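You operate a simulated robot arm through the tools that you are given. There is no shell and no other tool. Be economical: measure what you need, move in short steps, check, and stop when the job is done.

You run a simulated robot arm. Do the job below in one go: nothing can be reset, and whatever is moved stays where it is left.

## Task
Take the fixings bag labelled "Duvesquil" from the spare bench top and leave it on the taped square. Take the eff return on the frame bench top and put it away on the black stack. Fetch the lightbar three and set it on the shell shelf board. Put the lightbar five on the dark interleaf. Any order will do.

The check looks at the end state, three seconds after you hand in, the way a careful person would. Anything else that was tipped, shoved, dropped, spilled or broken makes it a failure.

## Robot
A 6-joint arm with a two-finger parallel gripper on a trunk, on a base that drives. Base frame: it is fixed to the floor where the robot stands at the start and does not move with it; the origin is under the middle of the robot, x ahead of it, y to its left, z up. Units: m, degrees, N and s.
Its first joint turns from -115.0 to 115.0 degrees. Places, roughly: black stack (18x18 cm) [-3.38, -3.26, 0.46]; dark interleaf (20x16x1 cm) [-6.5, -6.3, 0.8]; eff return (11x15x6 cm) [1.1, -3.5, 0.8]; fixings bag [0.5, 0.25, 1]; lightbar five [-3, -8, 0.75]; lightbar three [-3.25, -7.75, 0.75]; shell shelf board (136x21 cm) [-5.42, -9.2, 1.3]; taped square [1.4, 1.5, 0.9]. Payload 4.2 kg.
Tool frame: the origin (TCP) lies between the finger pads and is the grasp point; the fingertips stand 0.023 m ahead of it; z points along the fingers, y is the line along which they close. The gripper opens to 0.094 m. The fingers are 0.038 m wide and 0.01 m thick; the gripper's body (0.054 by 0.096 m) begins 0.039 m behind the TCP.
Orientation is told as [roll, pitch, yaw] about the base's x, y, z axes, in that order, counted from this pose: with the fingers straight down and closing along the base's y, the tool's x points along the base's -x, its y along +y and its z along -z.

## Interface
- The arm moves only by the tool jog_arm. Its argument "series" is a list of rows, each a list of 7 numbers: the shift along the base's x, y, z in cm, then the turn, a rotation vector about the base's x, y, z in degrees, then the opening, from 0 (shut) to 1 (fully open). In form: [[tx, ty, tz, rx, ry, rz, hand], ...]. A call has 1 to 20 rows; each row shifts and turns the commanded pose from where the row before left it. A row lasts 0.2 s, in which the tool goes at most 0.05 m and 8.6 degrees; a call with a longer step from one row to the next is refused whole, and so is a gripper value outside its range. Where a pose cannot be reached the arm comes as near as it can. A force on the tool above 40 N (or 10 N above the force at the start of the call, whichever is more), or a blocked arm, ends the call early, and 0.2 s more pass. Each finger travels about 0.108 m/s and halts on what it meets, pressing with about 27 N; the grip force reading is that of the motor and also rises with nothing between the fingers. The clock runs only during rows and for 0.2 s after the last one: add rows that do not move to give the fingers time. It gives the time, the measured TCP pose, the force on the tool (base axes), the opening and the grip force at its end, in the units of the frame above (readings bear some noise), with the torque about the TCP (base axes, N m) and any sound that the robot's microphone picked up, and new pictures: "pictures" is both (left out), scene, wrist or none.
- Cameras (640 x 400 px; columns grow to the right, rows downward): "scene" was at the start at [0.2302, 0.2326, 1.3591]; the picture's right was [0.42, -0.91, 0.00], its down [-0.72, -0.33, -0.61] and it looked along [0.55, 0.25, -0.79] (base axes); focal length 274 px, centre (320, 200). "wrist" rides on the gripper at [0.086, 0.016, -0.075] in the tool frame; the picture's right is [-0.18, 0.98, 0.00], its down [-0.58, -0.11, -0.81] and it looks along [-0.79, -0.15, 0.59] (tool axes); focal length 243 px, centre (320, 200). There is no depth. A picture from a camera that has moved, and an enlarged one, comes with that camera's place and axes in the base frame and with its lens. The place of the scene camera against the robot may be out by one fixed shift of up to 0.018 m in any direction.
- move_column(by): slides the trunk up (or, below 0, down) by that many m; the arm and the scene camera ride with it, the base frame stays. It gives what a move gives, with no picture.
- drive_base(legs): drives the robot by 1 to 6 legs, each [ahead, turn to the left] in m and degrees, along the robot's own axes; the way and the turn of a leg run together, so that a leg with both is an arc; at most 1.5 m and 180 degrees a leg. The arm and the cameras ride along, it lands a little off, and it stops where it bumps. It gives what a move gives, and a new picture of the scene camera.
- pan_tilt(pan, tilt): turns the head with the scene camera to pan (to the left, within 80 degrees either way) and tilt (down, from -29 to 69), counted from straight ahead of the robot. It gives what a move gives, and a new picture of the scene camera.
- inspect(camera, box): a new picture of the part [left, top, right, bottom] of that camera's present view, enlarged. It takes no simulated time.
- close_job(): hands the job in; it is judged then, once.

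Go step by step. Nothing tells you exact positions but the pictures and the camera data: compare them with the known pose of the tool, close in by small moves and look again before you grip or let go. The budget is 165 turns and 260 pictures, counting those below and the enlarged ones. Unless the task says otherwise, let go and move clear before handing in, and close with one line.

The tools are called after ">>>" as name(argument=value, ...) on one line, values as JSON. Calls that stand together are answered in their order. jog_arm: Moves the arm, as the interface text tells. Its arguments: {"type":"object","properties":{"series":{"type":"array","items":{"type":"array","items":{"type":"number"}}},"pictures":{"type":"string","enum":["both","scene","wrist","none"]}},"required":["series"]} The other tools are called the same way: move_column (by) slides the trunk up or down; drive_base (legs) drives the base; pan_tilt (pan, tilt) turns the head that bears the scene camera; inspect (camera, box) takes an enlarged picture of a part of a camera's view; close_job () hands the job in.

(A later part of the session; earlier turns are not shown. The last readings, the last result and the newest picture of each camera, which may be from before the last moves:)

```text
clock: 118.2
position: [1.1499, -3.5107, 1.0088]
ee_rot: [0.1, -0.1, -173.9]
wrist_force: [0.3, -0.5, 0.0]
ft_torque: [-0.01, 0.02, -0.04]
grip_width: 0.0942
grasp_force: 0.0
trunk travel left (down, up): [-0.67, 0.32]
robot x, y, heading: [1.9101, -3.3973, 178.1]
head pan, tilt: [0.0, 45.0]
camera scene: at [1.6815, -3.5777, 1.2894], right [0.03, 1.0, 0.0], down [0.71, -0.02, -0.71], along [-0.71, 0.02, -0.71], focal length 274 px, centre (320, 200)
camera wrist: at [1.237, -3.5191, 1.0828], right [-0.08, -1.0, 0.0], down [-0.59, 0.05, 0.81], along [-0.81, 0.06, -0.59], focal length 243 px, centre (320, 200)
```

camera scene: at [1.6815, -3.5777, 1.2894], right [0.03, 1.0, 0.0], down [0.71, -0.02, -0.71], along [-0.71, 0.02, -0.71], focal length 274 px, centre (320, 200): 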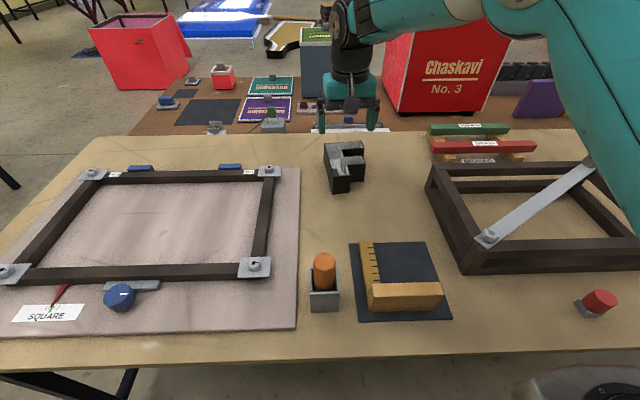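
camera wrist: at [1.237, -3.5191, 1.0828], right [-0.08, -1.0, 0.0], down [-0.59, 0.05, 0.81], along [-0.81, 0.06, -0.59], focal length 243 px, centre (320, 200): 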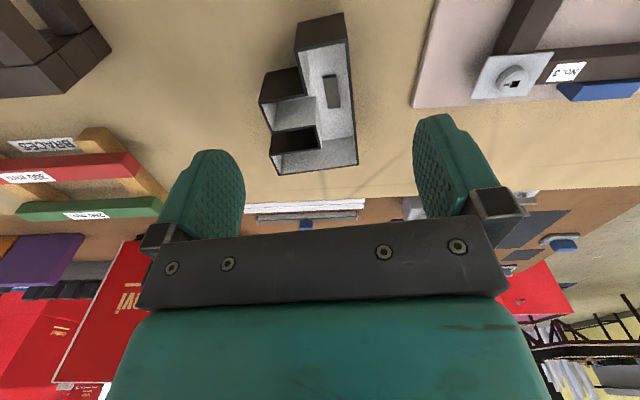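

Refined, the free stem end is centred near (1.139, −3.517). The gripper should go to x≈1.119, y≈−3.519, and the yaw already matches. I'll come down partway.

>>> jog_arm(series=[[-3.1, -0.8, -3, 0, 0, 0, 1], [0, 0, -4, 0, 0, 0, 1], [0, 0, -4, 0, 0, 0, 1], [0, 0, 0, 0, 0, 0, 1]])

```text
clock: 119.2
position: [1.1212, -3.5204, 0.8966]
ee_rot: [0.1, -0.1, -173.9]
wrist_force: [0.3, -0.1, -0.2]
ft_torque: [0.0, 0.0, 0.0]
grip_width: 0.0939
grasp_force: 0.1
trunk travel left (down, up): [-0.67, 0.32]
robot x, y, heading: [1.9126, -3.3982, 178.2]
head pan, tilt: [0.0, 45.0]
camera scene: at [1.6816, -3.5777, 1.2894], right [0.03, 1.0, 0.0], down [0.71, -0.02, -0.71], along [-0.71, 0.02, -0.71], focal length 274 px, centre (320, 200)
camera wrist: at [1.2083, -3.5278, 0.9703], right [-0.08, -1.0, 0.0], down [-0.59, 0.05, 0.81], along [-0.81, 0.06, -0.59], focal length 243 px, centre (320, 200)
```

scene: 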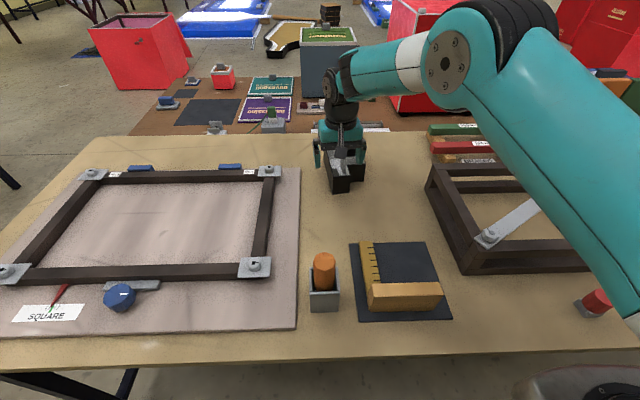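
wrist: 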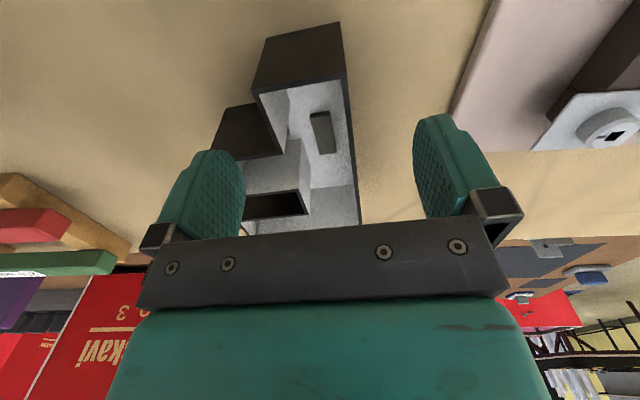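

The stem sits between the fingers with clearance from the lower arm of the F. I'll make a 6 mm y correction, descend and grip.

>>> jog_arm(series=[[0, 0.6, 0, 0, 0, 0, 1], [0, 0, -4, 0, 0, 0, 1], [0, 0, -3.8, 0, 0, 0, 1], [0, 0, 0, 0, 0, 0, 1]], pictures="wrist")

```text
clock: 119.8
position: [1.1166, -3.5144, 0.8835]
ee_rot: [0.3, -1.1, -174.2]
wrist_force: [1.3, 0.2, 15.5]
ft_torque: [0.71, 0.13, -0.13]
grip_width: 0.094
grasp_force: 0.0
trunk travel left (down, up): [-0.67, 0.32]
robot x, y, heading: [1.9129, -3.402, 177.9]
head pan, tilt: [0.0, 45.0]
stopped in row 2: the force on the tool passed its limit (the readings are from after the stop); the commanded pose is now the measured one
camera wrist: at [1.2044, -3.5233, 0.9557], right [-0.08, -1.0, 0.01], down [-0.57, 0.05, 0.82], along [-0.81, 0.06, -0.58], focal length 243 px, centre (320, 200)
```

wrist: 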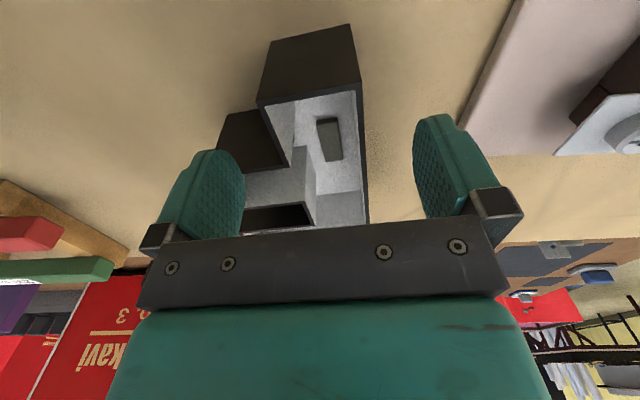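

The left finger touched the top of the F's lower arm, so the F is a little higher than I thought: its top is at about 0.86. I'll lift, level the tool, and shift 2 cm toward the stem's free end.

>>> jog_arm(series=[[0, 0, 2, 0.4, -1.06, 0.2, 1], [2.0, 0.1, 0, 0, 0, 0, 1], [0, 0, 0, 0, 0, 0, 1]])

>>> inspect(camera="wrist", box=[160, 0, 480, 240])

```text
clock: 120.6
position: [1.1357, -3.5132, 0.9015]
ee_rot: [-0.1, 0.4, -174.0]
wrist_force: [-0.5, 0.7, 0.8]
ft_torque: [-0.01, 0.02, 0.01]
grip_width: 0.0939
grasp_force: 0.1
trunk travel left (down, up): [-0.67, 0.32]
robot x, y, heading: [1.9119, -3.3962, 178.2]
head pan, tilt: [0.0, 45.0]
camera scene: at [1.6814, -3.5777, 1.2893], right [0.03, 1.0, 0.0], down [0.71, -0.02, -0.71], along [-0.71, 0.02, -0.71], focal length 274 px, centre (320, 200)
camera wrist: at [1.2227, -3.5219, 0.9765], right [-0.08, -1.0, 0.0], down [-0.59, 0.04, 0.8], along [-0.8, 0.07, -0.6], focal length 243 px, centre (320, 200)
```

scene: 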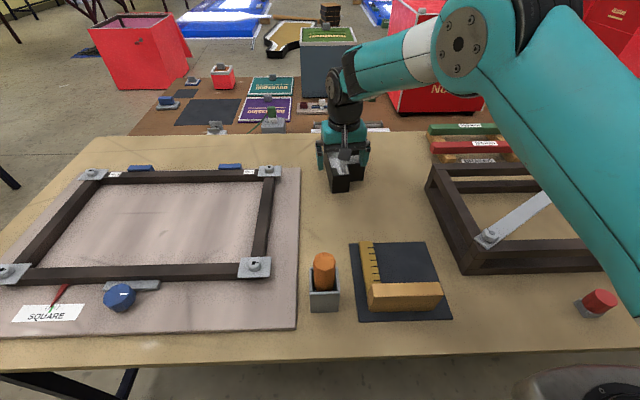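
wrist: 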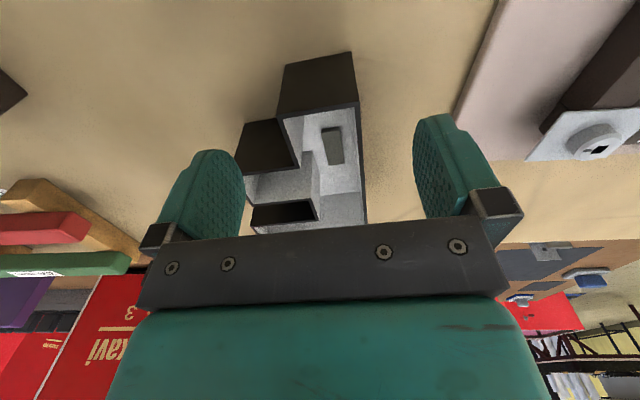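

```text
1.67 times, centred on (320, 120) of wrist
camera zoom: at [1.2227, -3.5219, 0.9765], right [-0.08, -1.0, 0.0], down [-0.59, 0.04, 0.8], along [-0.8, 0.07, -0.6], focal length 404 px, centre (320, 333)
```

zoom: 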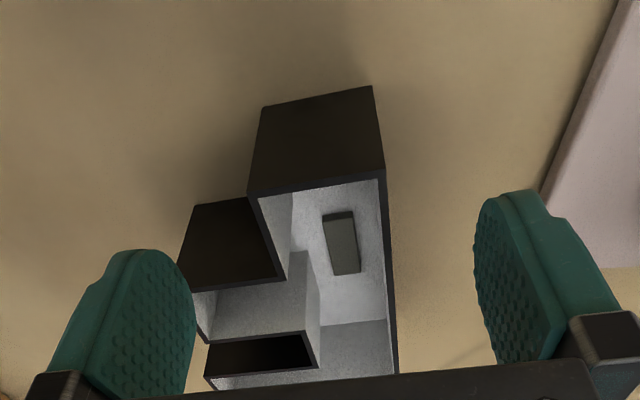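

Alignment looks good, with the fingers about 13 mm clear of the lower arm. I'll descend carefully and then close.

>>> jog_arm(series=[[0, -0.1, -3, 0, 0, 0, 1], [0, 0, -3, 0, 0, 0, 1], [0, 0, -0.6, 0, 0, 0, 1], [0, 0, 0, 0, 0, 0, 1]], pictures="wrist")

```text
clock: 121.6
position: [1.1339, -3.5147, 0.8347]
ee_rot: [-0.2, 0.3, -174.0]
wrist_force: [0.2, 0.0, 0.3]
ft_torque: [-0.01, 0.03, 0.01]
grip_width: 0.0939
grasp_force: 0.2
trunk travel left (down, up): [-0.67, 0.32]
robot x, y, heading: [1.9122, -3.3973, 177.6]
head pan, tilt: [0.0, 45.0]
camera wrist: at [1.2212, -3.5236, 0.9093], right [-0.08, -1.0, 0.0], down [-0.59, 0.04, 0.8], along [-0.8, 0.07, -0.6], focal length 243 px, centre (320, 200)
```

wrist: 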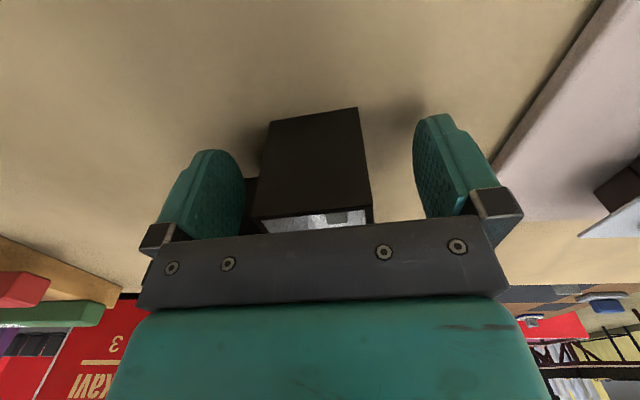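

The fingers straddle the stem with no contact. I'll close and lift slightly.

>>> jog_arm(series=[[0, 0, 0, 0, 0, 0, 0.5], [0, 0, 0, 0, 0, 0, 0], [0, 0, 0, 0, 0, 0, 0], [0, 0, 0, 0, 0, 0, 0], [0, 0, 0, 0, 0, 0, 0]], pictures="none")

>>> jog_arm(series=[[0, 0, 1, 0, 0, 0, 0], [0, 0, 2, 0, 0, 0, 0], [0, 0, 3, 0, 0, 0, 0], [0, 0, 4, 0, 0, 0, 0], [0, 0, 0, 0, 0, 0, 0]])

```text
clock: 122.8
position: [1.1333, -3.5151, 0.8347]
ee_rot: [-0.2, 0.4, -174.0]
wrist_force: [0.6, 1.3, -0.6]
ft_torque: [-0.06, 0.1, -0.13]
grip_width: 0.0458
grasp_force: 27.4
trunk travel left (down, up): [-0.67, 0.32]
robot x, y, heading: [1.9074, -3.397, 177.9]
head pan, tilt: [0.0, 45.0]
```

```text
clock: 124.0
position: [1.1376, -3.5122, 0.933]
ee_rot: [-0.2, 0.4, -174.0]
wrist_force: [-0.5, -0.4, -2.4]
ft_torque: [0.0, -0.16, -0.01]
grip_width: 0.0461
grasp_force: 27.1
trunk travel left (down, up): [-0.67, 0.32]
robot x, y, heading: [1.9126, -3.3989, 178.2]
head pan, tilt: [0.0, 45.0]
camera scene: at [1.6813, -3.5777, 1.2893], right [0.03, 1.0, 0.0], down [0.71, -0.02, -0.71], along [-0.71, 0.02, -0.71], focal length 274 px, centre (320, 200)
camera wrist: at [1.2239, -3.5215, 1.0082], right [-0.08, -1.0, 0.0], down [-0.59, 0.04, 0.8], along [-0.8, 0.07, -0.6], focal length 243 px, centre (320, 200)
```

scene: 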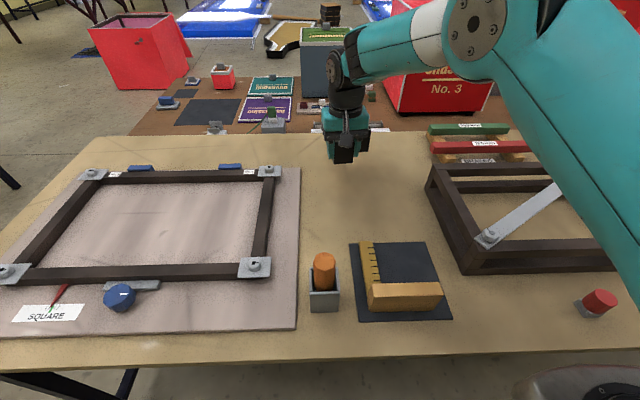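
wrist: 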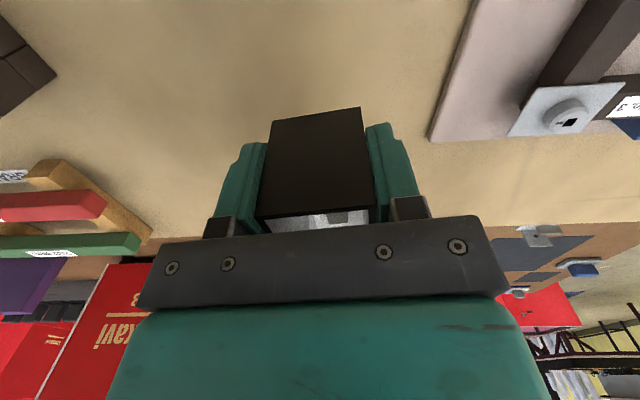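

The eff is held level, about 0.25 kg. I'll tuck the arm, raise the trunk, go back around the north end of the tables, then down their west side toward the black stack.

>>> jog_arm(series=[[3, 0, 3, 0, 0, 0, 0], [3, 0, 3, 0, 0, 0, 0], [3, 1, 3, 0, 0, 0, 0], [3, 2, 3, 0, 0, 0, 0], [3, 2, 0, 0, 0, 0, 0], [3, 2, 0, 0, 0, 0, 0]], pictures="none")

>>> move_column(by=0.25)

>>> drive_base(legs=[[-0.12, 0], [0, -88], [1.1, 0], [1.0, 0], [0, 90]])

```text
clock: 125.4
position: [1.3168, -3.4456, 1.0513]
ee_rot: [-0.2, 0.4, -174.0]
wrist_force: [-0.6, 0.4, -3.4]
ft_torque: [-0.04, -0.19, 0.02]
grip_width: 0.0458
grasp_force: 26.4
trunk travel left (down, up): [-0.67, 0.32]
robot x, y, heading: [1.913, -3.396, 178.4]
head pan, tilt: [0.0, 45.0]
```

```text
clock: 128.0
position: [1.3171, -3.4449, 1.3018]
ee_rot: [-0.2, 0.4, -174.0]
wrist_force: [-0.4, -0.2, -2.3]
ft_torque: [-0.08, -0.16, -0.02]
grip_width: 0.0457
grasp_force: 27.0
trunk travel left (down, up): [-0.92, 0.07]
robot x, y, heading: [1.9095, -3.3943, 178.1]
head pan, tilt: [0.0, 45.0]
```

```text
clock: 146.5
position: [1.4963, -1.3714, 1.3022]
ee_rot: [-0.1, 0.3, -176.6]
wrist_force: [0.7, -0.2, -2.3]
ft_torque: [-0.06, -0.18, 0.01]
grip_width: 0.0459
grasp_force: 26.8
trunk travel left (down, up): [-0.92, 0.07]
robot x, y, heading: [2.0917, -1.3503, 175.1]
head pan, tilt: [0.0, 45.0]
camera scene: at [1.8542, -1.5207, 1.5394], right [0.08, 1.0, 0.0], down [0.7, -0.06, -0.71], along [-0.7, 0.06, -0.71], focal length 274 px, centre (320, 200)
```

scene: 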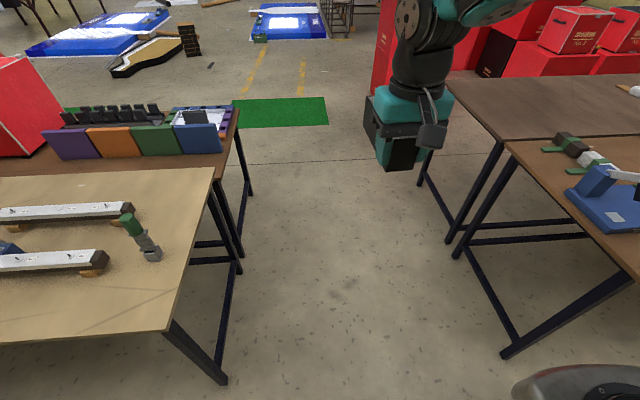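

The corridor is clear. I'll go west through it to x≈−0.4, then turn south.

>>> drive_base(legs=[[0, 3], [1.25, 0], [1.25, 0], [0, 90]])

>>> pan_tilt(pan=-30, tilt=30)

```text
clock: 163.0
position: [-0.3882, -1.8455, 1.3019]
ee_rot: [-0.1, 0.3, -86.3]
wrist_force: [0.5, -0.5, -2.4]
ft_torque: [0.16, -0.02, 0.01]
grip_width: 0.0459
grasp_force: 27.1
trunk travel left (down, up): [-0.92, 0.07]
robot x, y, heading: [-0.4087, -1.2441, -94.3]
head pan, tilt: [0.0, 45.0]
camera scene: at [-0.2267, -1.4896, 1.5394], right [-1.0, 0.07, 0.0], down [0.05, 0.71, -0.71], along [-0.05, -0.71, -0.71], focal length 274 px, centre (320, 200)
```

scene: 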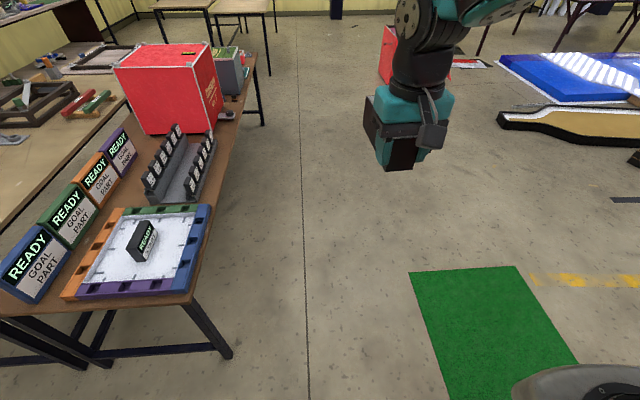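

```text
clock: 163.9
position: [-0.3906, -1.8459, 1.3021]
ee_rot: [-0.2, 0.4, -86.3]
wrist_force: [0.4, 0.1, -2.8]
ft_torque: [0.19, -0.05, -0.01]
grip_width: 0.0462
grasp_force: 27.1
trunk travel left (down, up): [-0.92, 0.07]
robot x, y, heading: [-0.4144, -1.2497, -94.3]
head pan, tilt: [-30.0, 30.0]
camera scene: at [-0.2715, -1.4833, 1.5619], right [-0.83, 0.56, 0.0], down [0.28, 0.41, -0.87], along [-0.49, -0.72, -0.5], focal length 274 px, centre (320, 200)
```

scene: 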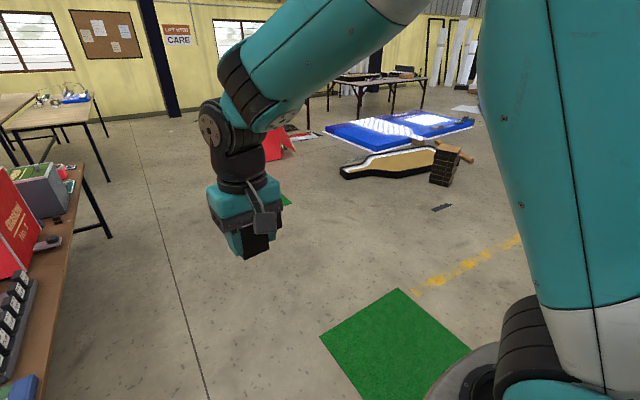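

The stack is visible with its foot near (−3.35, −3.25), and open floor leads to it. I'll go south past the mat and then west.

>>> drive_base(legs=[[0.9, 0], [0.8, 0], [0, -85.5], [1.05, 0], [0.9, 0]])

>>> pan_tilt(pan=15, tilt=45)

```text
clock: 185.4
position: [-3.0313, -3.2506, 1.3012]
ee_rot: [-0.3, 0.4, -166.9]
wrist_force: [-0.3, -0.1, -2.8]
ft_torque: [-0.04, -0.19, -0.01]
grip_width: 0.0456
grasp_force: 26.6
trunk travel left (down, up): [-0.92, 0.07]
robot x, y, heading: [-2.4523, -3.132, -174.9]
head pan, tilt: [-30.0, 30.0]
camera scene: at [-2.6528, -3.2924, 1.562], right [0.42, 0.91, 0.0], down [0.45, -0.21, -0.87], along [-0.79, 0.36, -0.5], focal length 274 px, centre (320, 200)
```

scene: 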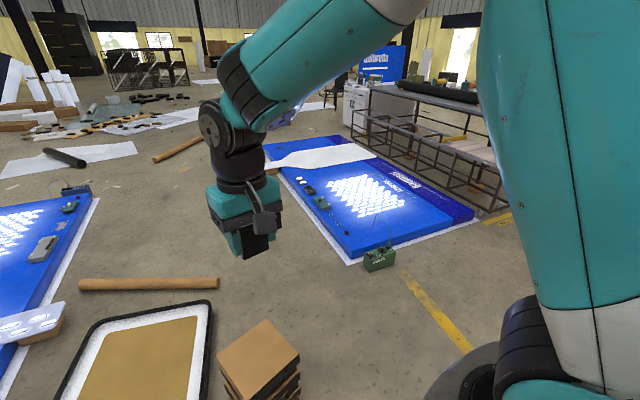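

```text
clock: 186.5
position: [-3.0321, -3.2499, 1.302]
ee_rot: [-0.2, 0.5, -167.0]
wrist_force: [0.3, -0.1, -2.6]
ft_torque: [0.01, -0.18, 0.0]
grip_width: 0.0462
grasp_force: 27.1
trunk travel left (down, up): [-0.92, 0.07]
robot x, y, heading: [-2.4463, -3.1284, -175.3]
head pan, tilt: [15.0, 45.0]
camera scene: at [-2.6472, -3.3584, 1.5394], right [-0.34, 0.94, 0.0], down [0.66, 0.24, -0.71], along [-0.66, -0.24, -0.71], focal length 274 px, centre (320, 200)
```

scene: 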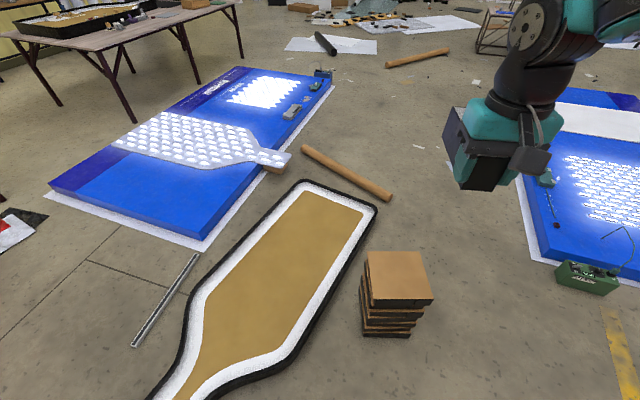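

The stack's top face is a square about 24 cm across, centred near (−3.34, −3.25) at z≈0.45. I'll ease forward, align the F over it and lower the trunk in steps.

>>> drive_base(legs=[[0.12, 0]])

>>> jog_arm(series=[[-3, 0, 0, 0, 0, 4, 0], [-3, 0, 0, 0, 0, 4, 0], [-3, 0, 0, 0, 0, 0, 0], [-3, 0, 0, 0, 0, 0, 0], [0, 0, 0, 0, 0, 0, 0]], pictures="none")

>>> move_column(by=-0.55)

>>> pan_tilt(pan=-10, tilt=40)

>>> inspect(camera="wrist", box=[0, 0, 640, 400])

```text
clock: 187.8
position: [-3.1505, -3.2598, 1.3024]
ee_rot: [-0.2, 0.4, -166.9]
wrist_force: [0.6, 0.1, -1.7]
ft_torque: [-0.01, -0.15, 0.0]
grip_width: 0.046
grasp_force: 27.1
trunk travel left (down, up): [-0.92, 0.07]
robot x, y, heading: [-2.5628, -3.1387, -175.0]
head pan, tilt: [15.0, 45.0]
camera scene: at [-2.7666, -3.3689, 1.5394], right [-0.34, 0.94, 0.0], down [0.66, 0.24, -0.71], along [-0.66, -0.24, -0.71], focal length 274 px, centre (320, 200)
```

scene: 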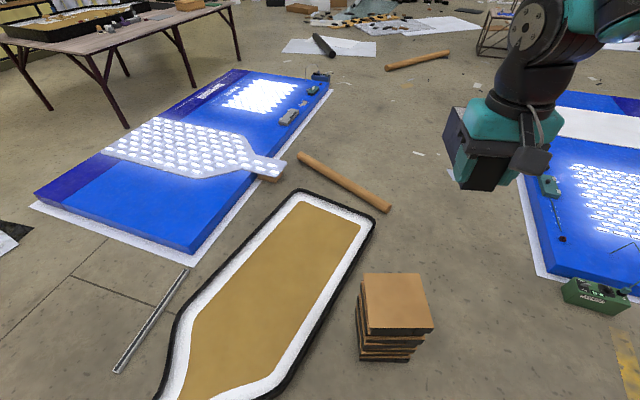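

```text
clock: 189.0
position: [-3.268, -3.2625, 1.2999]
ee_rot: [-0.1, 0.5, -158.9]
wrist_force: [0.0, 0.1, -2.2]
ft_torque: [0.01, -0.19, 0.0]
grip_width: 0.0461
grasp_force: 27.1
trunk travel left (down, up): [-0.92, 0.07]
robot x, y, heading: [-2.5659, -3.1407, -174.9]
head pan, tilt: [15.0, 45.0]
```

```text
refused: -0.55 is not a number from -0.4 to 0.4
```

```text
clock: 189.9
position: [-3.2672, -3.2631, 1.2998]
ee_rot: [-0.2, 0.4, -158.8]
wrist_force: [-0.4, 0.4, -2.3]
ft_torque: [0.02, -0.16, 0.01]
grip_width: 0.0462
grasp_force: 27.1
trunk travel left (down, up): [-0.92, 0.07]
robot x, y, heading: [-2.5689, -3.1378, -174.9]
head pan, tilt: [-10.0, 40.0]
camera scene: at [-2.7752, -3.3338, 1.5466], right [0.09, 1.0, 0.0], down [0.64, -0.05, -0.77], along [-0.76, 0.07, -0.64], focal length 274 px, centre (320, 200)
```

scene: 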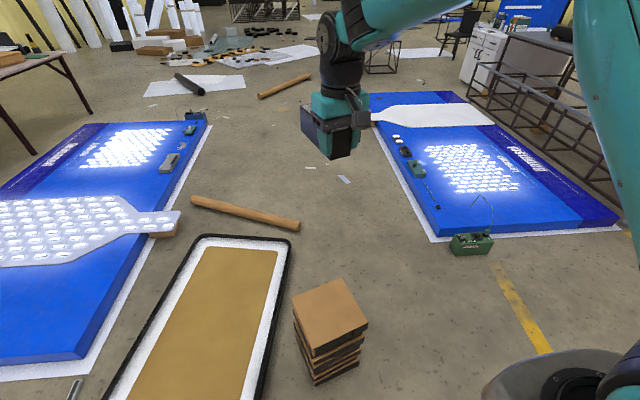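

```text
1.00 times, centred on (320, 200) of wrist
camera zoom: at [-3.1825, -3.2484, 1.3745], right [0.18, -0.98, 0.0], down [-0.59, -0.11, 0.8], along [-0.79, -0.14, -0.6], focal length 243 px, centre (320, 200)
```

zoom: 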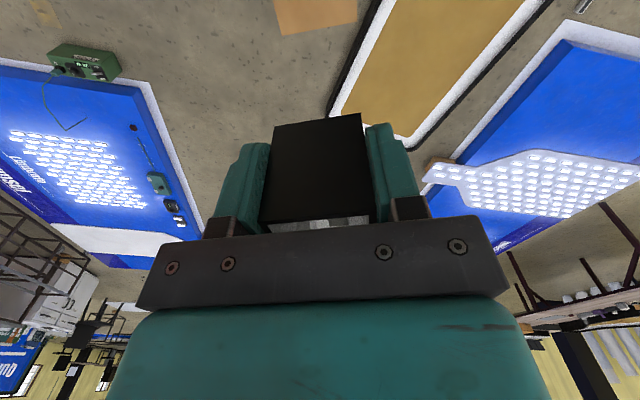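

The two views confirm the stack top at z≈0.41–0.46, centred near (−3.34, −3.245). I'll lower the trunk in two steps and look.

>>> move_column(by=-0.4)

>>> move_column(by=-0.22)

>>> jog_arm(series=[[0, 1, -2, 0, 0, 0, 0], [0, 0, 0, 0, 0, 0, 0]])

```text
clock: 193.7
position: [-3.2681, -3.2627, 0.9004]
ee_rot: [-0.3, 0.4, -159.0]
wrist_force: [-0.2, 0.8, -3.5]
ft_torque: [0.01, -0.21, -0.03]
grip_width: 0.0459
grasp_force: 26.6
trunk travel left (down, up): [-0.52, 0.47]
robot x, y, heading: [-2.566, -3.1447, -174.9]
head pan, tilt: [-10.0, 40.0]
```

```text
clock: 196.0
position: [-3.2679, -3.2624, 0.6792]
ee_rot: [-0.2, 0.4, -158.9]
wrist_force: [0.3, -0.8, -2.8]
ft_torque: [-0.01, -0.16, -0.03]
grip_width: 0.0457
grasp_force: 27.4
trunk travel left (down, up): [-0.3, 0.69]
robot x, y, heading: [-2.5659, -3.1388, -174.9]
head pan, tilt: [-10.0, 40.0]
```

```text
clock: 196.6
position: [-3.2685, -3.2521, 0.6574]
ee_rot: [-0.1, 0.4, -158.8]
wrist_force: [0.6, 0.3, -2.0]
ft_torque: [0.02, -0.2, 0.02]
grip_width: 0.0461
grasp_force: 27.0
trunk travel left (down, up): [-0.3, 0.69]
robot x, y, heading: [-2.5636, -3.1397, -174.8]
head pan, tilt: [-10.0, 40.0]
camera scene: at [-2.7751, -3.3338, 0.9266], right [0.09, 1.0, 0.0], down [0.64, -0.06, -0.77], along [-0.76, 0.07, -0.64], focal length 274 px, centre (320, 200)
camera wrist: at [-3.1826, -3.2381, 0.733], right [0.18, -0.98, 0.0], down [-0.59, -0.11, 0.8], along [-0.79, -0.14, -0.6], focal length 243 px, centre (320, 200)
```

scene: 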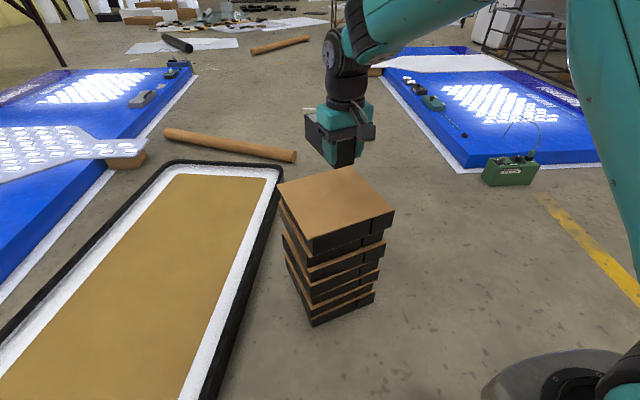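
wrist: 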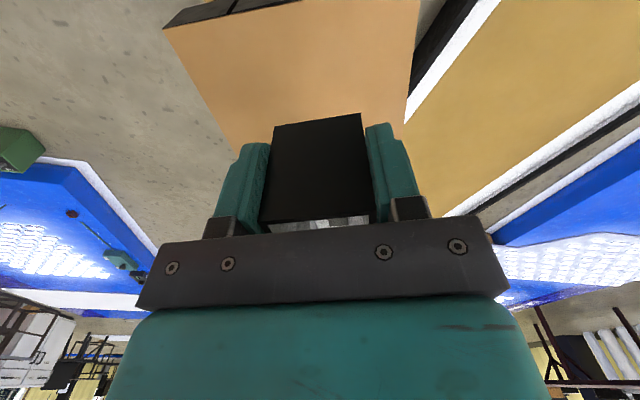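

The wrist view agrees on the stack centre at about (−3.35, −3.25). I'll make a small correction, then descend in guarded steps until the F rests.

>>> jog_arm(series=[[-1.3, -0.5, -2, 0, 0, 0, 0], [0, 0, -4, 0, 0, 0, 0], [0, 0, -4, 0, 0, 0, 0], [0, 0, -3, 0, 0, 0, 0], [0, 0, 0, 0, 0, 0, 0]])

```text
clock: 197.8
position: [-3.2817, -3.2568, 0.529]
ee_rot: [0.0, 0.2, -158.9]
wrist_force: [-0.3, 0.7, -2.3]
ft_torque: [-0.01, -0.19, 0.01]
grip_width: 0.0459
grasp_force: 27.0
trunk travel left (down, up): [-0.3, 0.69]
robot x, y, heading: [-2.5657, -3.141, -174.8]
head pan, tilt: [-10.0, 40.0]
camera scene: at [-2.7751, -3.3338, 0.9266], right [0.09, 1.0, 0.0], down [0.64, -0.06, -0.77], along [-0.76, 0.07, -0.64], focal length 274 px, centre (320, 200)
camera wrist: at [-3.1961, -3.2432, 0.6042], right [0.18, -0.98, 0.0], down [-0.59, -0.11, 0.8], along [-0.79, -0.14, -0.6], focal length 243 px, centre (320, 200)
```

scene: 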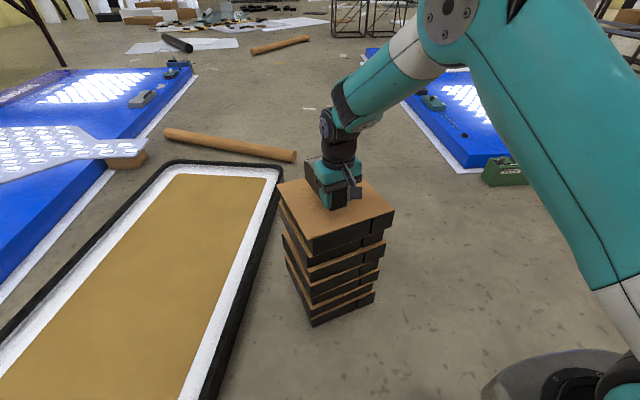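
wrist: 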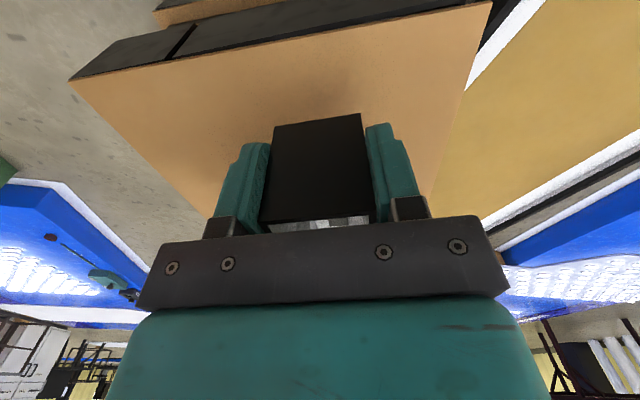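

The F is just above the stack and centred. I'll creep down.

>>> jog_arm(series=[[0, 0, -1, 0, 0, 0, 0], [0, 0, -1, 0, 0, 0, 0], [0, 0, -0.5, 0, 0, 0, 0], [0, 0, -0.4, 0, 0, 0, 0], [0, 0, 0, 0, 0, 0, 0]], pictures="wrist")

```text
clock: 199.0
position: [-3.2809, -3.2573, 0.4996]
ee_rot: [-0.2, 0.4, -158.9]
wrist_force: [0.3, 0.7, -2.0]
ft_torque: [0.03, -0.16, 0.0]
grip_width: 0.0459
grasp_force: 27.2
trunk travel left (down, up): [-0.3, 0.69]
robot x, y, heading: [-2.5651, -3.1381, -174.8]
head pan, tilt: [-10.0, 40.0]
camera wrist: at [-3.195, -3.2433, 0.5752], right [0.18, -0.98, 0.0], down [-0.59, -0.11, 0.8], along [-0.79, -0.14, -0.6], focal length 243 px, centre (320, 200)
```

wrist: 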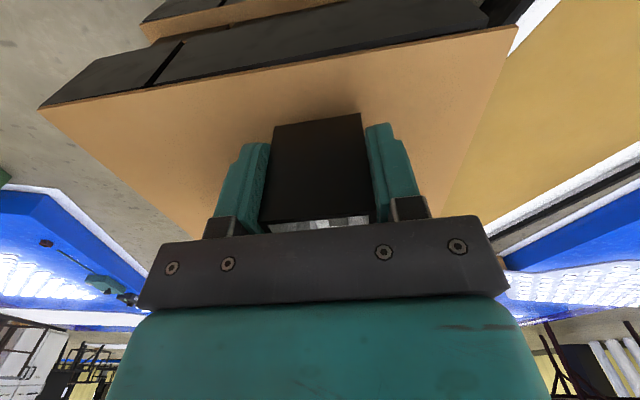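

>>> jog_arm(series=[[0, 0, -0.3, 0, 0, 0, 0], [0, 0, -0.3, 0, 0, 0, 0], [0, 0, 0, 0, 0, 0, 0]], pictures="none")

```text
clock: 199.8
position: [-3.2812, -3.2581, 0.4952]
ee_rot: [-0.2, 0.4, -158.9]
wrist_force: [-0.5, 0.6, -2.2]
ft_torque: [-0.03, -0.2, -0.02]
grip_width: 0.0461
grasp_force: 26.8
trunk travel left (down, up): [-0.3, 0.69]
robot x, y, heading: [-2.5643, -3.1394, -174.6]
head pan, tilt: [-10.0, 40.0]
```

The F isn't touching yet, so I'll keep creeping down.

>>> jog_arm(series=[[0, 0, -0.3, 0, 0, 0, 0], [0, 0, -0.3, 0, 0, 0, 0], [0, 0, 0, 0, 0, 0, 0]], pictures="none")

>>> jog_arm(series=[[0, 0, -0.25, 0, 0, 0, 0], [0, 0, 0, 0, 0, 0, 0]], pictures="wrist")

```text
clock: 200.6
position: [-3.282, -3.2585, 0.4882]
ee_rot: [-0.1, 0.3, -158.9]
wrist_force: [1.2, 1.0, 5.3]
ft_torque: [-0.51, 0.66, 0.14]
grip_width: 0.0461
grasp_force: 26.8
trunk travel left (down, up): [-0.3, 0.69]
robot x, y, heading: [-2.5672, -3.1393, -174.9]
head pan, tilt: [-10.0, 40.0]
```

```text
clock: 201.2
position: [-3.2825, -3.2579, 0.4872]
ee_rot: [-0.2, 0.2, -159.0]
wrist_force: [-1.5, 0.4, 18.7]
ft_torque: [-0.46, -0.23, -0.14]
grip_width: 0.0459
grasp_force: 26.6
trunk travel left (down, up): [-0.3, 0.69]
robot x, y, heading: [-2.5669, -3.1363, -174.9]
head pan, tilt: [-10.0, 40.0]
camera wrist: at [-3.1965, -3.2434, 0.5621], right [0.18, -0.98, 0.0], down [-0.58, -0.11, 0.81], along [-0.79, -0.14, -0.59], focal length 243 px, centre (320, 200)
```

wrist: 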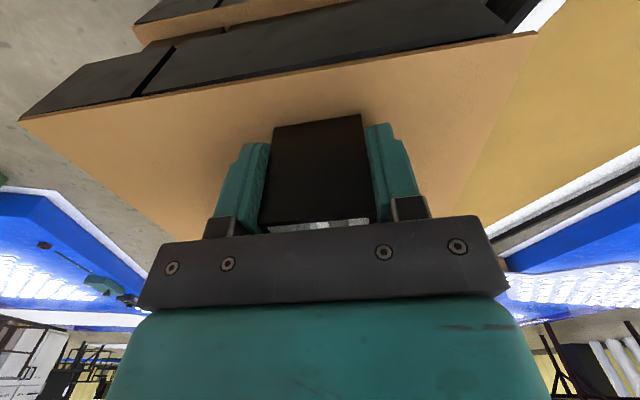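

It's resting on the stack. I'll relieve the pressure a touch, open, and lift straight up.

>>> jog_arm(series=[[0, 0, 0.2, 0, 0, 0, 0], [0, 0, 0, 0, 0, 0, 0.6], [0, 0, 0, 0, 0, 0, 0.75], [0, 0, 0, 0, 0, 0, 1], [0, 0, 0, 0, 0, 0, 1]], pictures="none")

>>> jog_arm(series=[[0, 0, 2, 0, 0, 0, 1], [0, 0, 4, 0, 0, 0, 1], [0, 0, 4, 0, 0, 0, 1], [0, 0, 4, 0, 0, 0, 1], [0, 0, 0, 0, 0, 0, 1]])

```text
clock: 202.4
position: [-3.2811, -3.2583, 0.4884]
ee_rot: [-0.2, 0.4, -158.9]
wrist_force: [1.1, 0.7, -0.4]
ft_torque: [0.0, 0.02, -0.03]
grip_width: 0.0939
grasp_force: 0.0
trunk travel left (down, up): [-0.3, 0.69]
robot x, y, heading: [-2.5661, -3.1412, -174.8]
head pan, tilt: [-10.0, 40.0]
```

```text
clock: 203.6
position: [-3.2806, -3.2578, 0.6281]
ee_rot: [-0.3, 0.4, -158.9]
wrist_force: [-0.1, 0.2, -0.9]
ft_torque: [0.0, -0.02, 0.04]
grip_width: 0.094
grasp_force: 0.1
trunk travel left (down, up): [-0.3, 0.69]
robot x, y, heading: [-2.5679, -3.1414, -174.9]
head pan, tilt: [-10.0, 40.0]
camera scene: at [-2.7751, -3.3337, 0.9266], right [0.09, 1.0, 0.0], down [0.64, -0.06, -0.77], along [-0.76, 0.07, -0.64], focal length 274 px, centre (320, 200)
camera wrist: at [-3.1942, -3.243, 0.7038], right [0.18, -0.98, 0.0], down [-0.59, -0.11, 0.8], along [-0.79, -0.14, -0.6], focal length 243 px, centre (320, 200)
```

scene: 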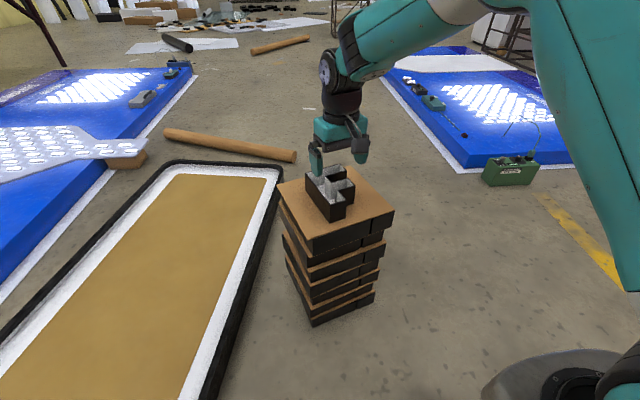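
wrist: 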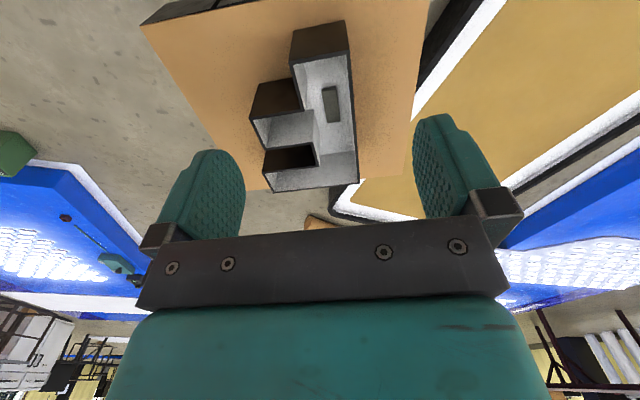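

The eff sits squarely on the stack with margin all round. Next are the light bars to the south, so I'll raise up, back off, turn and survey.

>>> move_column(by=0.4)

>>> move_column(by=0.27)

>>> drive_base(legs=[[-0.6, 0], [0, 85]])

>>> pan_tilt(pan=0, tilt=20)

>>> pan_tilt(pan=-40, tilt=20)

```text
clock: 207.5
position: [-3.28, -3.2578, 1.0284]
ee_rot: [-0.1, 0.4, -158.9]
wrist_force: [-0.4, 0.8, 0.6]
ft_torque: [0.01, 0.0, 0.01]
grip_width: 0.0941
grasp_force: 0.0
trunk travel left (down, up): [-0.7, 0.29]
robot x, y, heading: [-2.5672, -3.1408, -175.1]
head pan, tilt: [-10.0, 40.0]
```

```text
clock: 210.2
position: [-3.28, -3.2569, 1.2997]
ee_rot: [-0.2, 0.4, -158.9]
wrist_force: [-0.5, 0.3, -0.5]
ft_torque: [0.05, 0.0, -0.01]
grip_width: 0.094
grasp_force: 0.0
trunk travel left (down, up): [-0.97, 0.02]
robot x, y, heading: [-2.5703, -3.1401, -175.1]
head pan, tilt: [-10.0, 40.0]
```

```text
clock: 217.2
position: [-1.9158, -3.8043, 1.2974]
ee_rot: [-0.2, 0.5, -74.1]
wrist_force: [-0.5, -0.2, -0.1]
ft_torque: [0.01, 0.0, 0.02]
grip_width: 0.0942
grasp_force: 0.0
trunk travel left (down, up): [-0.97, 0.02]
robot x, y, heading: [-1.9678, -3.0818, -90.3]
head pan, tilt: [-10.0, 40.0]
camera scene: at [-1.7779, -3.3125, 1.5966], right [-0.98, 0.17, 0.0], down [0.11, 0.63, -0.77], along [-0.13, -0.75, -0.64], focal length 274 px, centre (320, 200)
```

scene: 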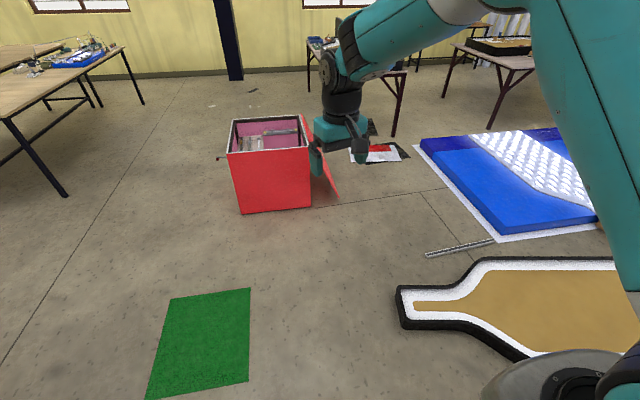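

```text
clock: 218.0
position: [-1.914, -3.804, 1.2988]
ee_rot: [-0.2, 0.3, -74.0]
wrist_force: [-0.5, 0.8, -0.4]
ft_torque: [0.01, -0.01, 0.01]
grip_width: 0.0941
grasp_force: 0.0
trunk travel left (down, up): [-0.97, 0.02]
robot x, y, heading: [-1.9716, -3.0815, -90.5]
head pan, tilt: [0.0, 20.0]
camera scene: at [-1.7632, -3.3219, 1.628], right [-1.0, 0.0, 0.0], down [0.0, 0.34, -0.94], along [0.0, -0.94, -0.34], focal length 274 px, centre (320, 200)
```

scene: 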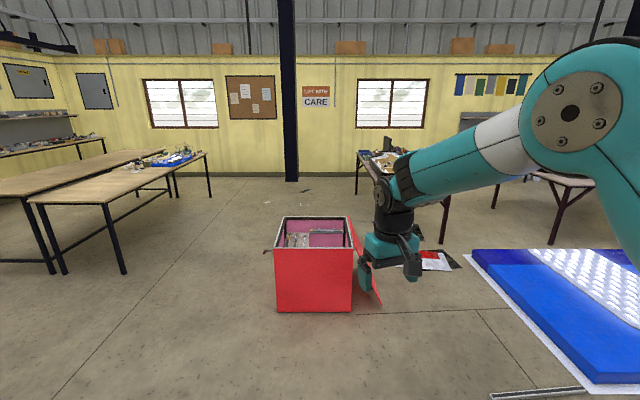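

```text
clock: 219.1
position: [-1.9141, -3.8041, 1.2984]
ee_rot: [-0.2, 0.5, -74.1]
wrist_force: [0.1, 0.2, 0.9]
ft_torque: [0.0, 0.01, 0.02]
grip_width: 0.0941
grasp_force: 0.1
trunk travel left (down, up): [-0.97, 0.02]
robot x, y, heading: [-1.9666, -3.0818, -90.1]
head pan, tilt: [-40.0, 20.0]
camera scene: at [-1.823, -3.3002, 1.628], right [-0.77, 0.64, 0.0], down [0.22, 0.26, -0.94], along [-0.6, -0.72, -0.34], focal length 274 px, centre (320, 200)
```

scene: 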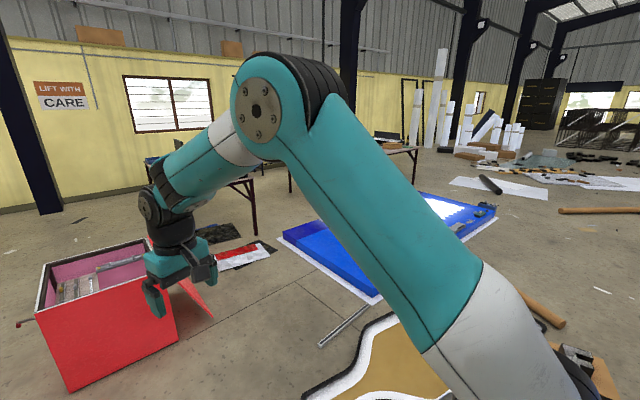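

The light-bar table stands around x −2.4…−3.3, y −6.3…−8.2. The gap west of the red bin is cluttered, so I'll take the clear lane at x≈−0.5 and come at the table from the east.

>>> drive_base(legs=[[0, 90], [1.4, 0], [0, -90], [1.5, 0], [1.5, 0], [1.45, 0]])

>>> drive_base(legs=[[0, -88]])

>>> pan_tilt(pan=0, tilt=20)

```text
clock: 254.8
position: [-0.5126, -8.2817, 1.2979]
ee_rot: [-0.2, 0.4, -73.7]
wrist_force: [0.4, 0.6, 0.2]
ft_torque: [0.01, 0.0, 0.02]
grip_width: 0.094
grasp_force: 0.0
trunk travel left (down, up): [-0.97, 0.02]
robot x, y, heading: [-0.5733, -7.5601, -89.6]
head pan, tilt: [-40.0, 20.0]
camera scene: at [-0.4238, -7.7768, 1.628], right [-0.77, 0.64, 0.0], down [0.22, 0.26, -0.94], along [-0.6, -0.72, -0.34], focal length 274 px, centre (320, 200)
```

scene: 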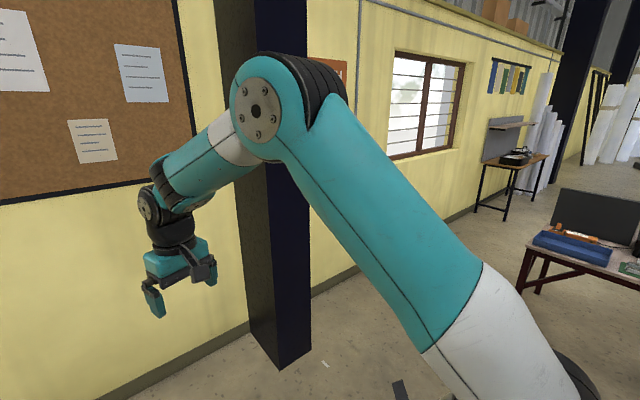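

```text
clock: 258.9
position: [-1.2868, -7.6649, 1.2986]
ee_rot: [-0.2, 0.5, -160.0]
wrist_force: [0.0, 0.2, -1.1]
ft_torque: [-0.02, 0.01, 0.01]
grip_width: 0.0939
grasp_force: 0.1
trunk travel left (down, up): [-0.97, 0.02]
robot x, y, heading: [-0.5721, -7.5598, -176.0]
head pan, tilt: [-40.0, 20.0]
camera scene: at [-0.7739, -7.7048, 1.628], right [0.59, 0.81, 0.0], down [0.28, -0.2, -0.94], along [-0.76, 0.55, -0.34], focal length 274 px, centre (320, 200)
```

scene: 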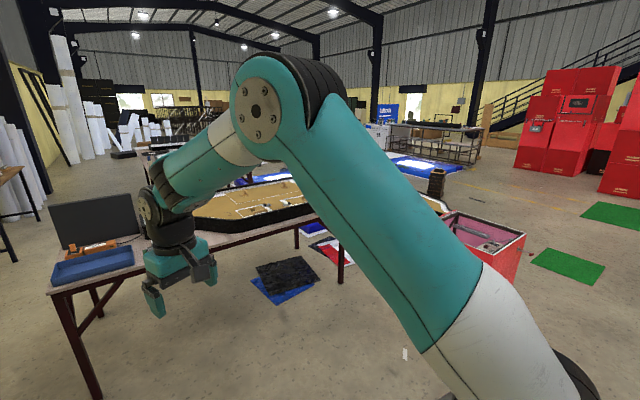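

```text
clock: 259.9
position: [-1.2854, -7.6654, 1.2999]
ee_rot: [-0.1, 0.4, -159.9]
wrist_force: [0.6, -1.0, 0.3]
ft_torque: [0.02, -0.01, 0.0]
grip_width: 0.0943
grasp_force: 0.0
trunk travel left (down, up): [-0.97, 0.02]
robot x, y, heading: [-0.5727, -7.5617, -175.8]
head pan, tilt: [0.0, 20.0]
camera scene: at [-0.7914, -7.766, 1.628], right [-0.07, 1.0, 0.0], down [0.34, 0.02, -0.94], along [-0.94, -0.07, -0.34], focal length 274 px, centre (320, 200)
```

scene: 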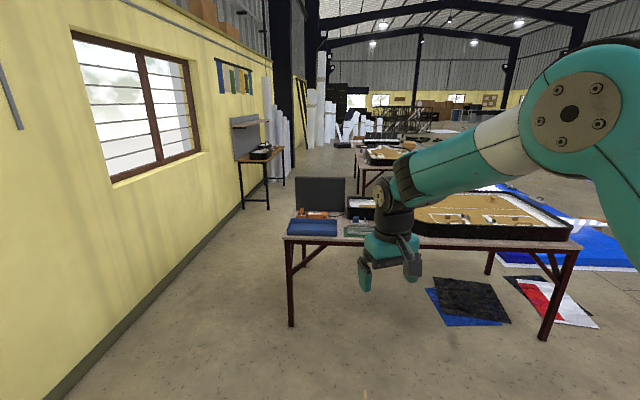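

I can see the table's east edge at x≈−2.4. I'll zoom in on the tabletop to find the light bars.

>>> inspect(camera="scene", box=[270, 160, 430, 260])

>>> inspect(camera="scene", box=[200, 90, 440, 240])

>>> inspect(camera="scene", box=[420, 170, 580, 270])

```text
4.00 times, centred on (350, 210) of scene
camera zoom: at [-0.7914, -7.766, 1.628], right [-0.07, 1.0, 0.0], down [0.34, 0.02, -0.94], along [-0.94, -0.07, -0.34], focal length 1096 px, centre (200, 160)
```

zoom: 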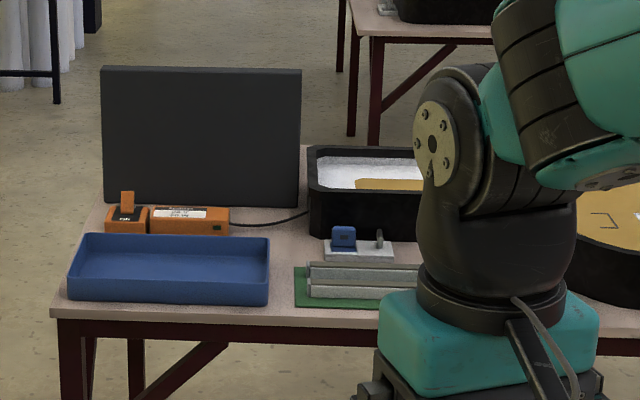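

```text
2.67 times, centred on (320, 165) of scene
camera zoom: at [-0.7914, -7.766, 1.628], right [-0.07, 1.0, 0.0], down [0.34, 0.02, -0.94], along [-0.94, -0.07, -0.34], focal length 731 px, centre (320, 293)
```

zoom: 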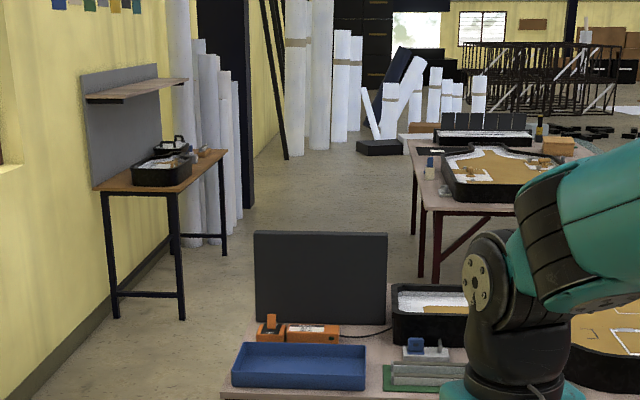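

```text
4.00 times, centred on (500, 220) of scene
camera zoom: at [-0.7914, -7.766, 1.628], right [-0.07, 1.0, 0.0], down [0.34, 0.02, -0.94], along [-0.94, -0.07, -0.34], focal length 1096 px, centre (-400, 120)
```

zoom: 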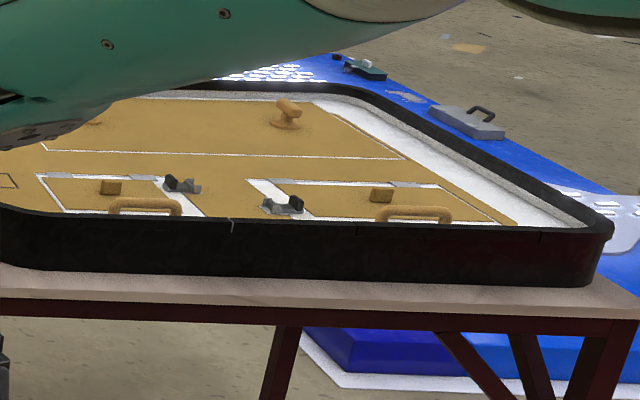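

The bars aren't identifiable yet because the arm hides part of the table. I'll drive closer and look down.

>>> drive_base(legs=[[0, -4], [0.95, 0]])

>>> pan_tilt(pan=10, tilt=30)

>>> inspect(camera="wrist", box=[0, 0, 640, 400])

```text
clock: 265.4
position: [-2.2601, -7.6343, 1.2981]
ee_rot: [-0.2, 0.5, -163.2]
wrist_force: [0.4, -0.1, 0.2]
ft_torque: [-0.03, -0.02, 0.0]
grip_width: 0.094
grasp_force: 0.1
trunk travel left (down, up): [-0.97, 0.02]
robot x, y, heading: [-1.5414, -7.5716, -179.3]
head pan, tilt: [0.0, 20.0]
camera scene: at [-1.7724, -7.7618, 1.6281], right [-0.02, 1.0, 0.0], down [0.34, 0.01, -0.94], along [-0.94, -0.02, -0.34], focal length 274 px, centre (320, 200)
```

scene: 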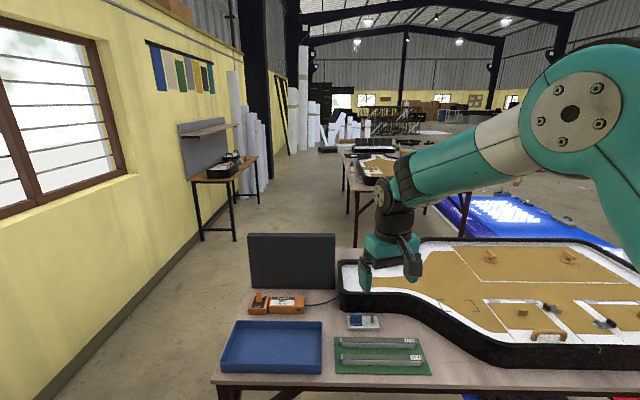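

```text
clock: 266.2
position: [-2.2611, -7.6363, 1.2984]
ee_rot: [-0.1, 0.5, -163.1]
wrist_force: [0.9, -0.4, -0.1]
ft_torque: [0.01, -0.01, -0.02]
grip_width: 0.0939
grasp_force: 0.2
trunk travel left (down, up): [-0.97, 0.02]
robot x, y, heading: [-1.542, -7.569, -178.9]
head pan, tilt: [10.0, 30.0]
camera scene: at [-1.7682, -7.7774, 1.612], right [-0.19, 0.98, 0.0], down [0.49, 0.09, -0.87], along [-0.85, -0.16, -0.5], focal length 274 px, centre (320, 200)
```

scene: 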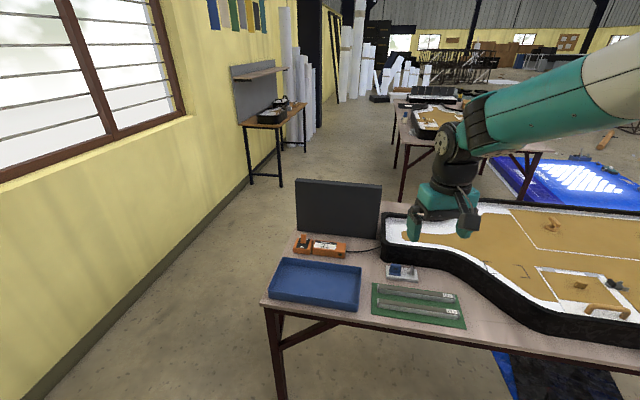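

```text
1.00 times, centred on (320, 200) of wrist
camera zoom: at [-2.1744, -7.627, 1.3734], right [0.11, -0.99, 0.0], down [-0.59, -0.07, 0.8], along [-0.8, -0.09, -0.6], focal length 243 px, centre (320, 200)
```

zoom: 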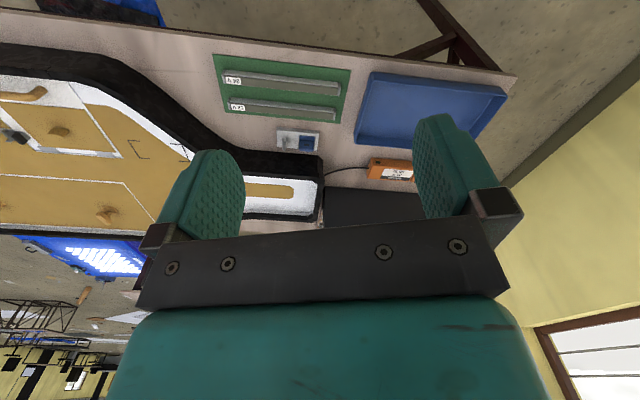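

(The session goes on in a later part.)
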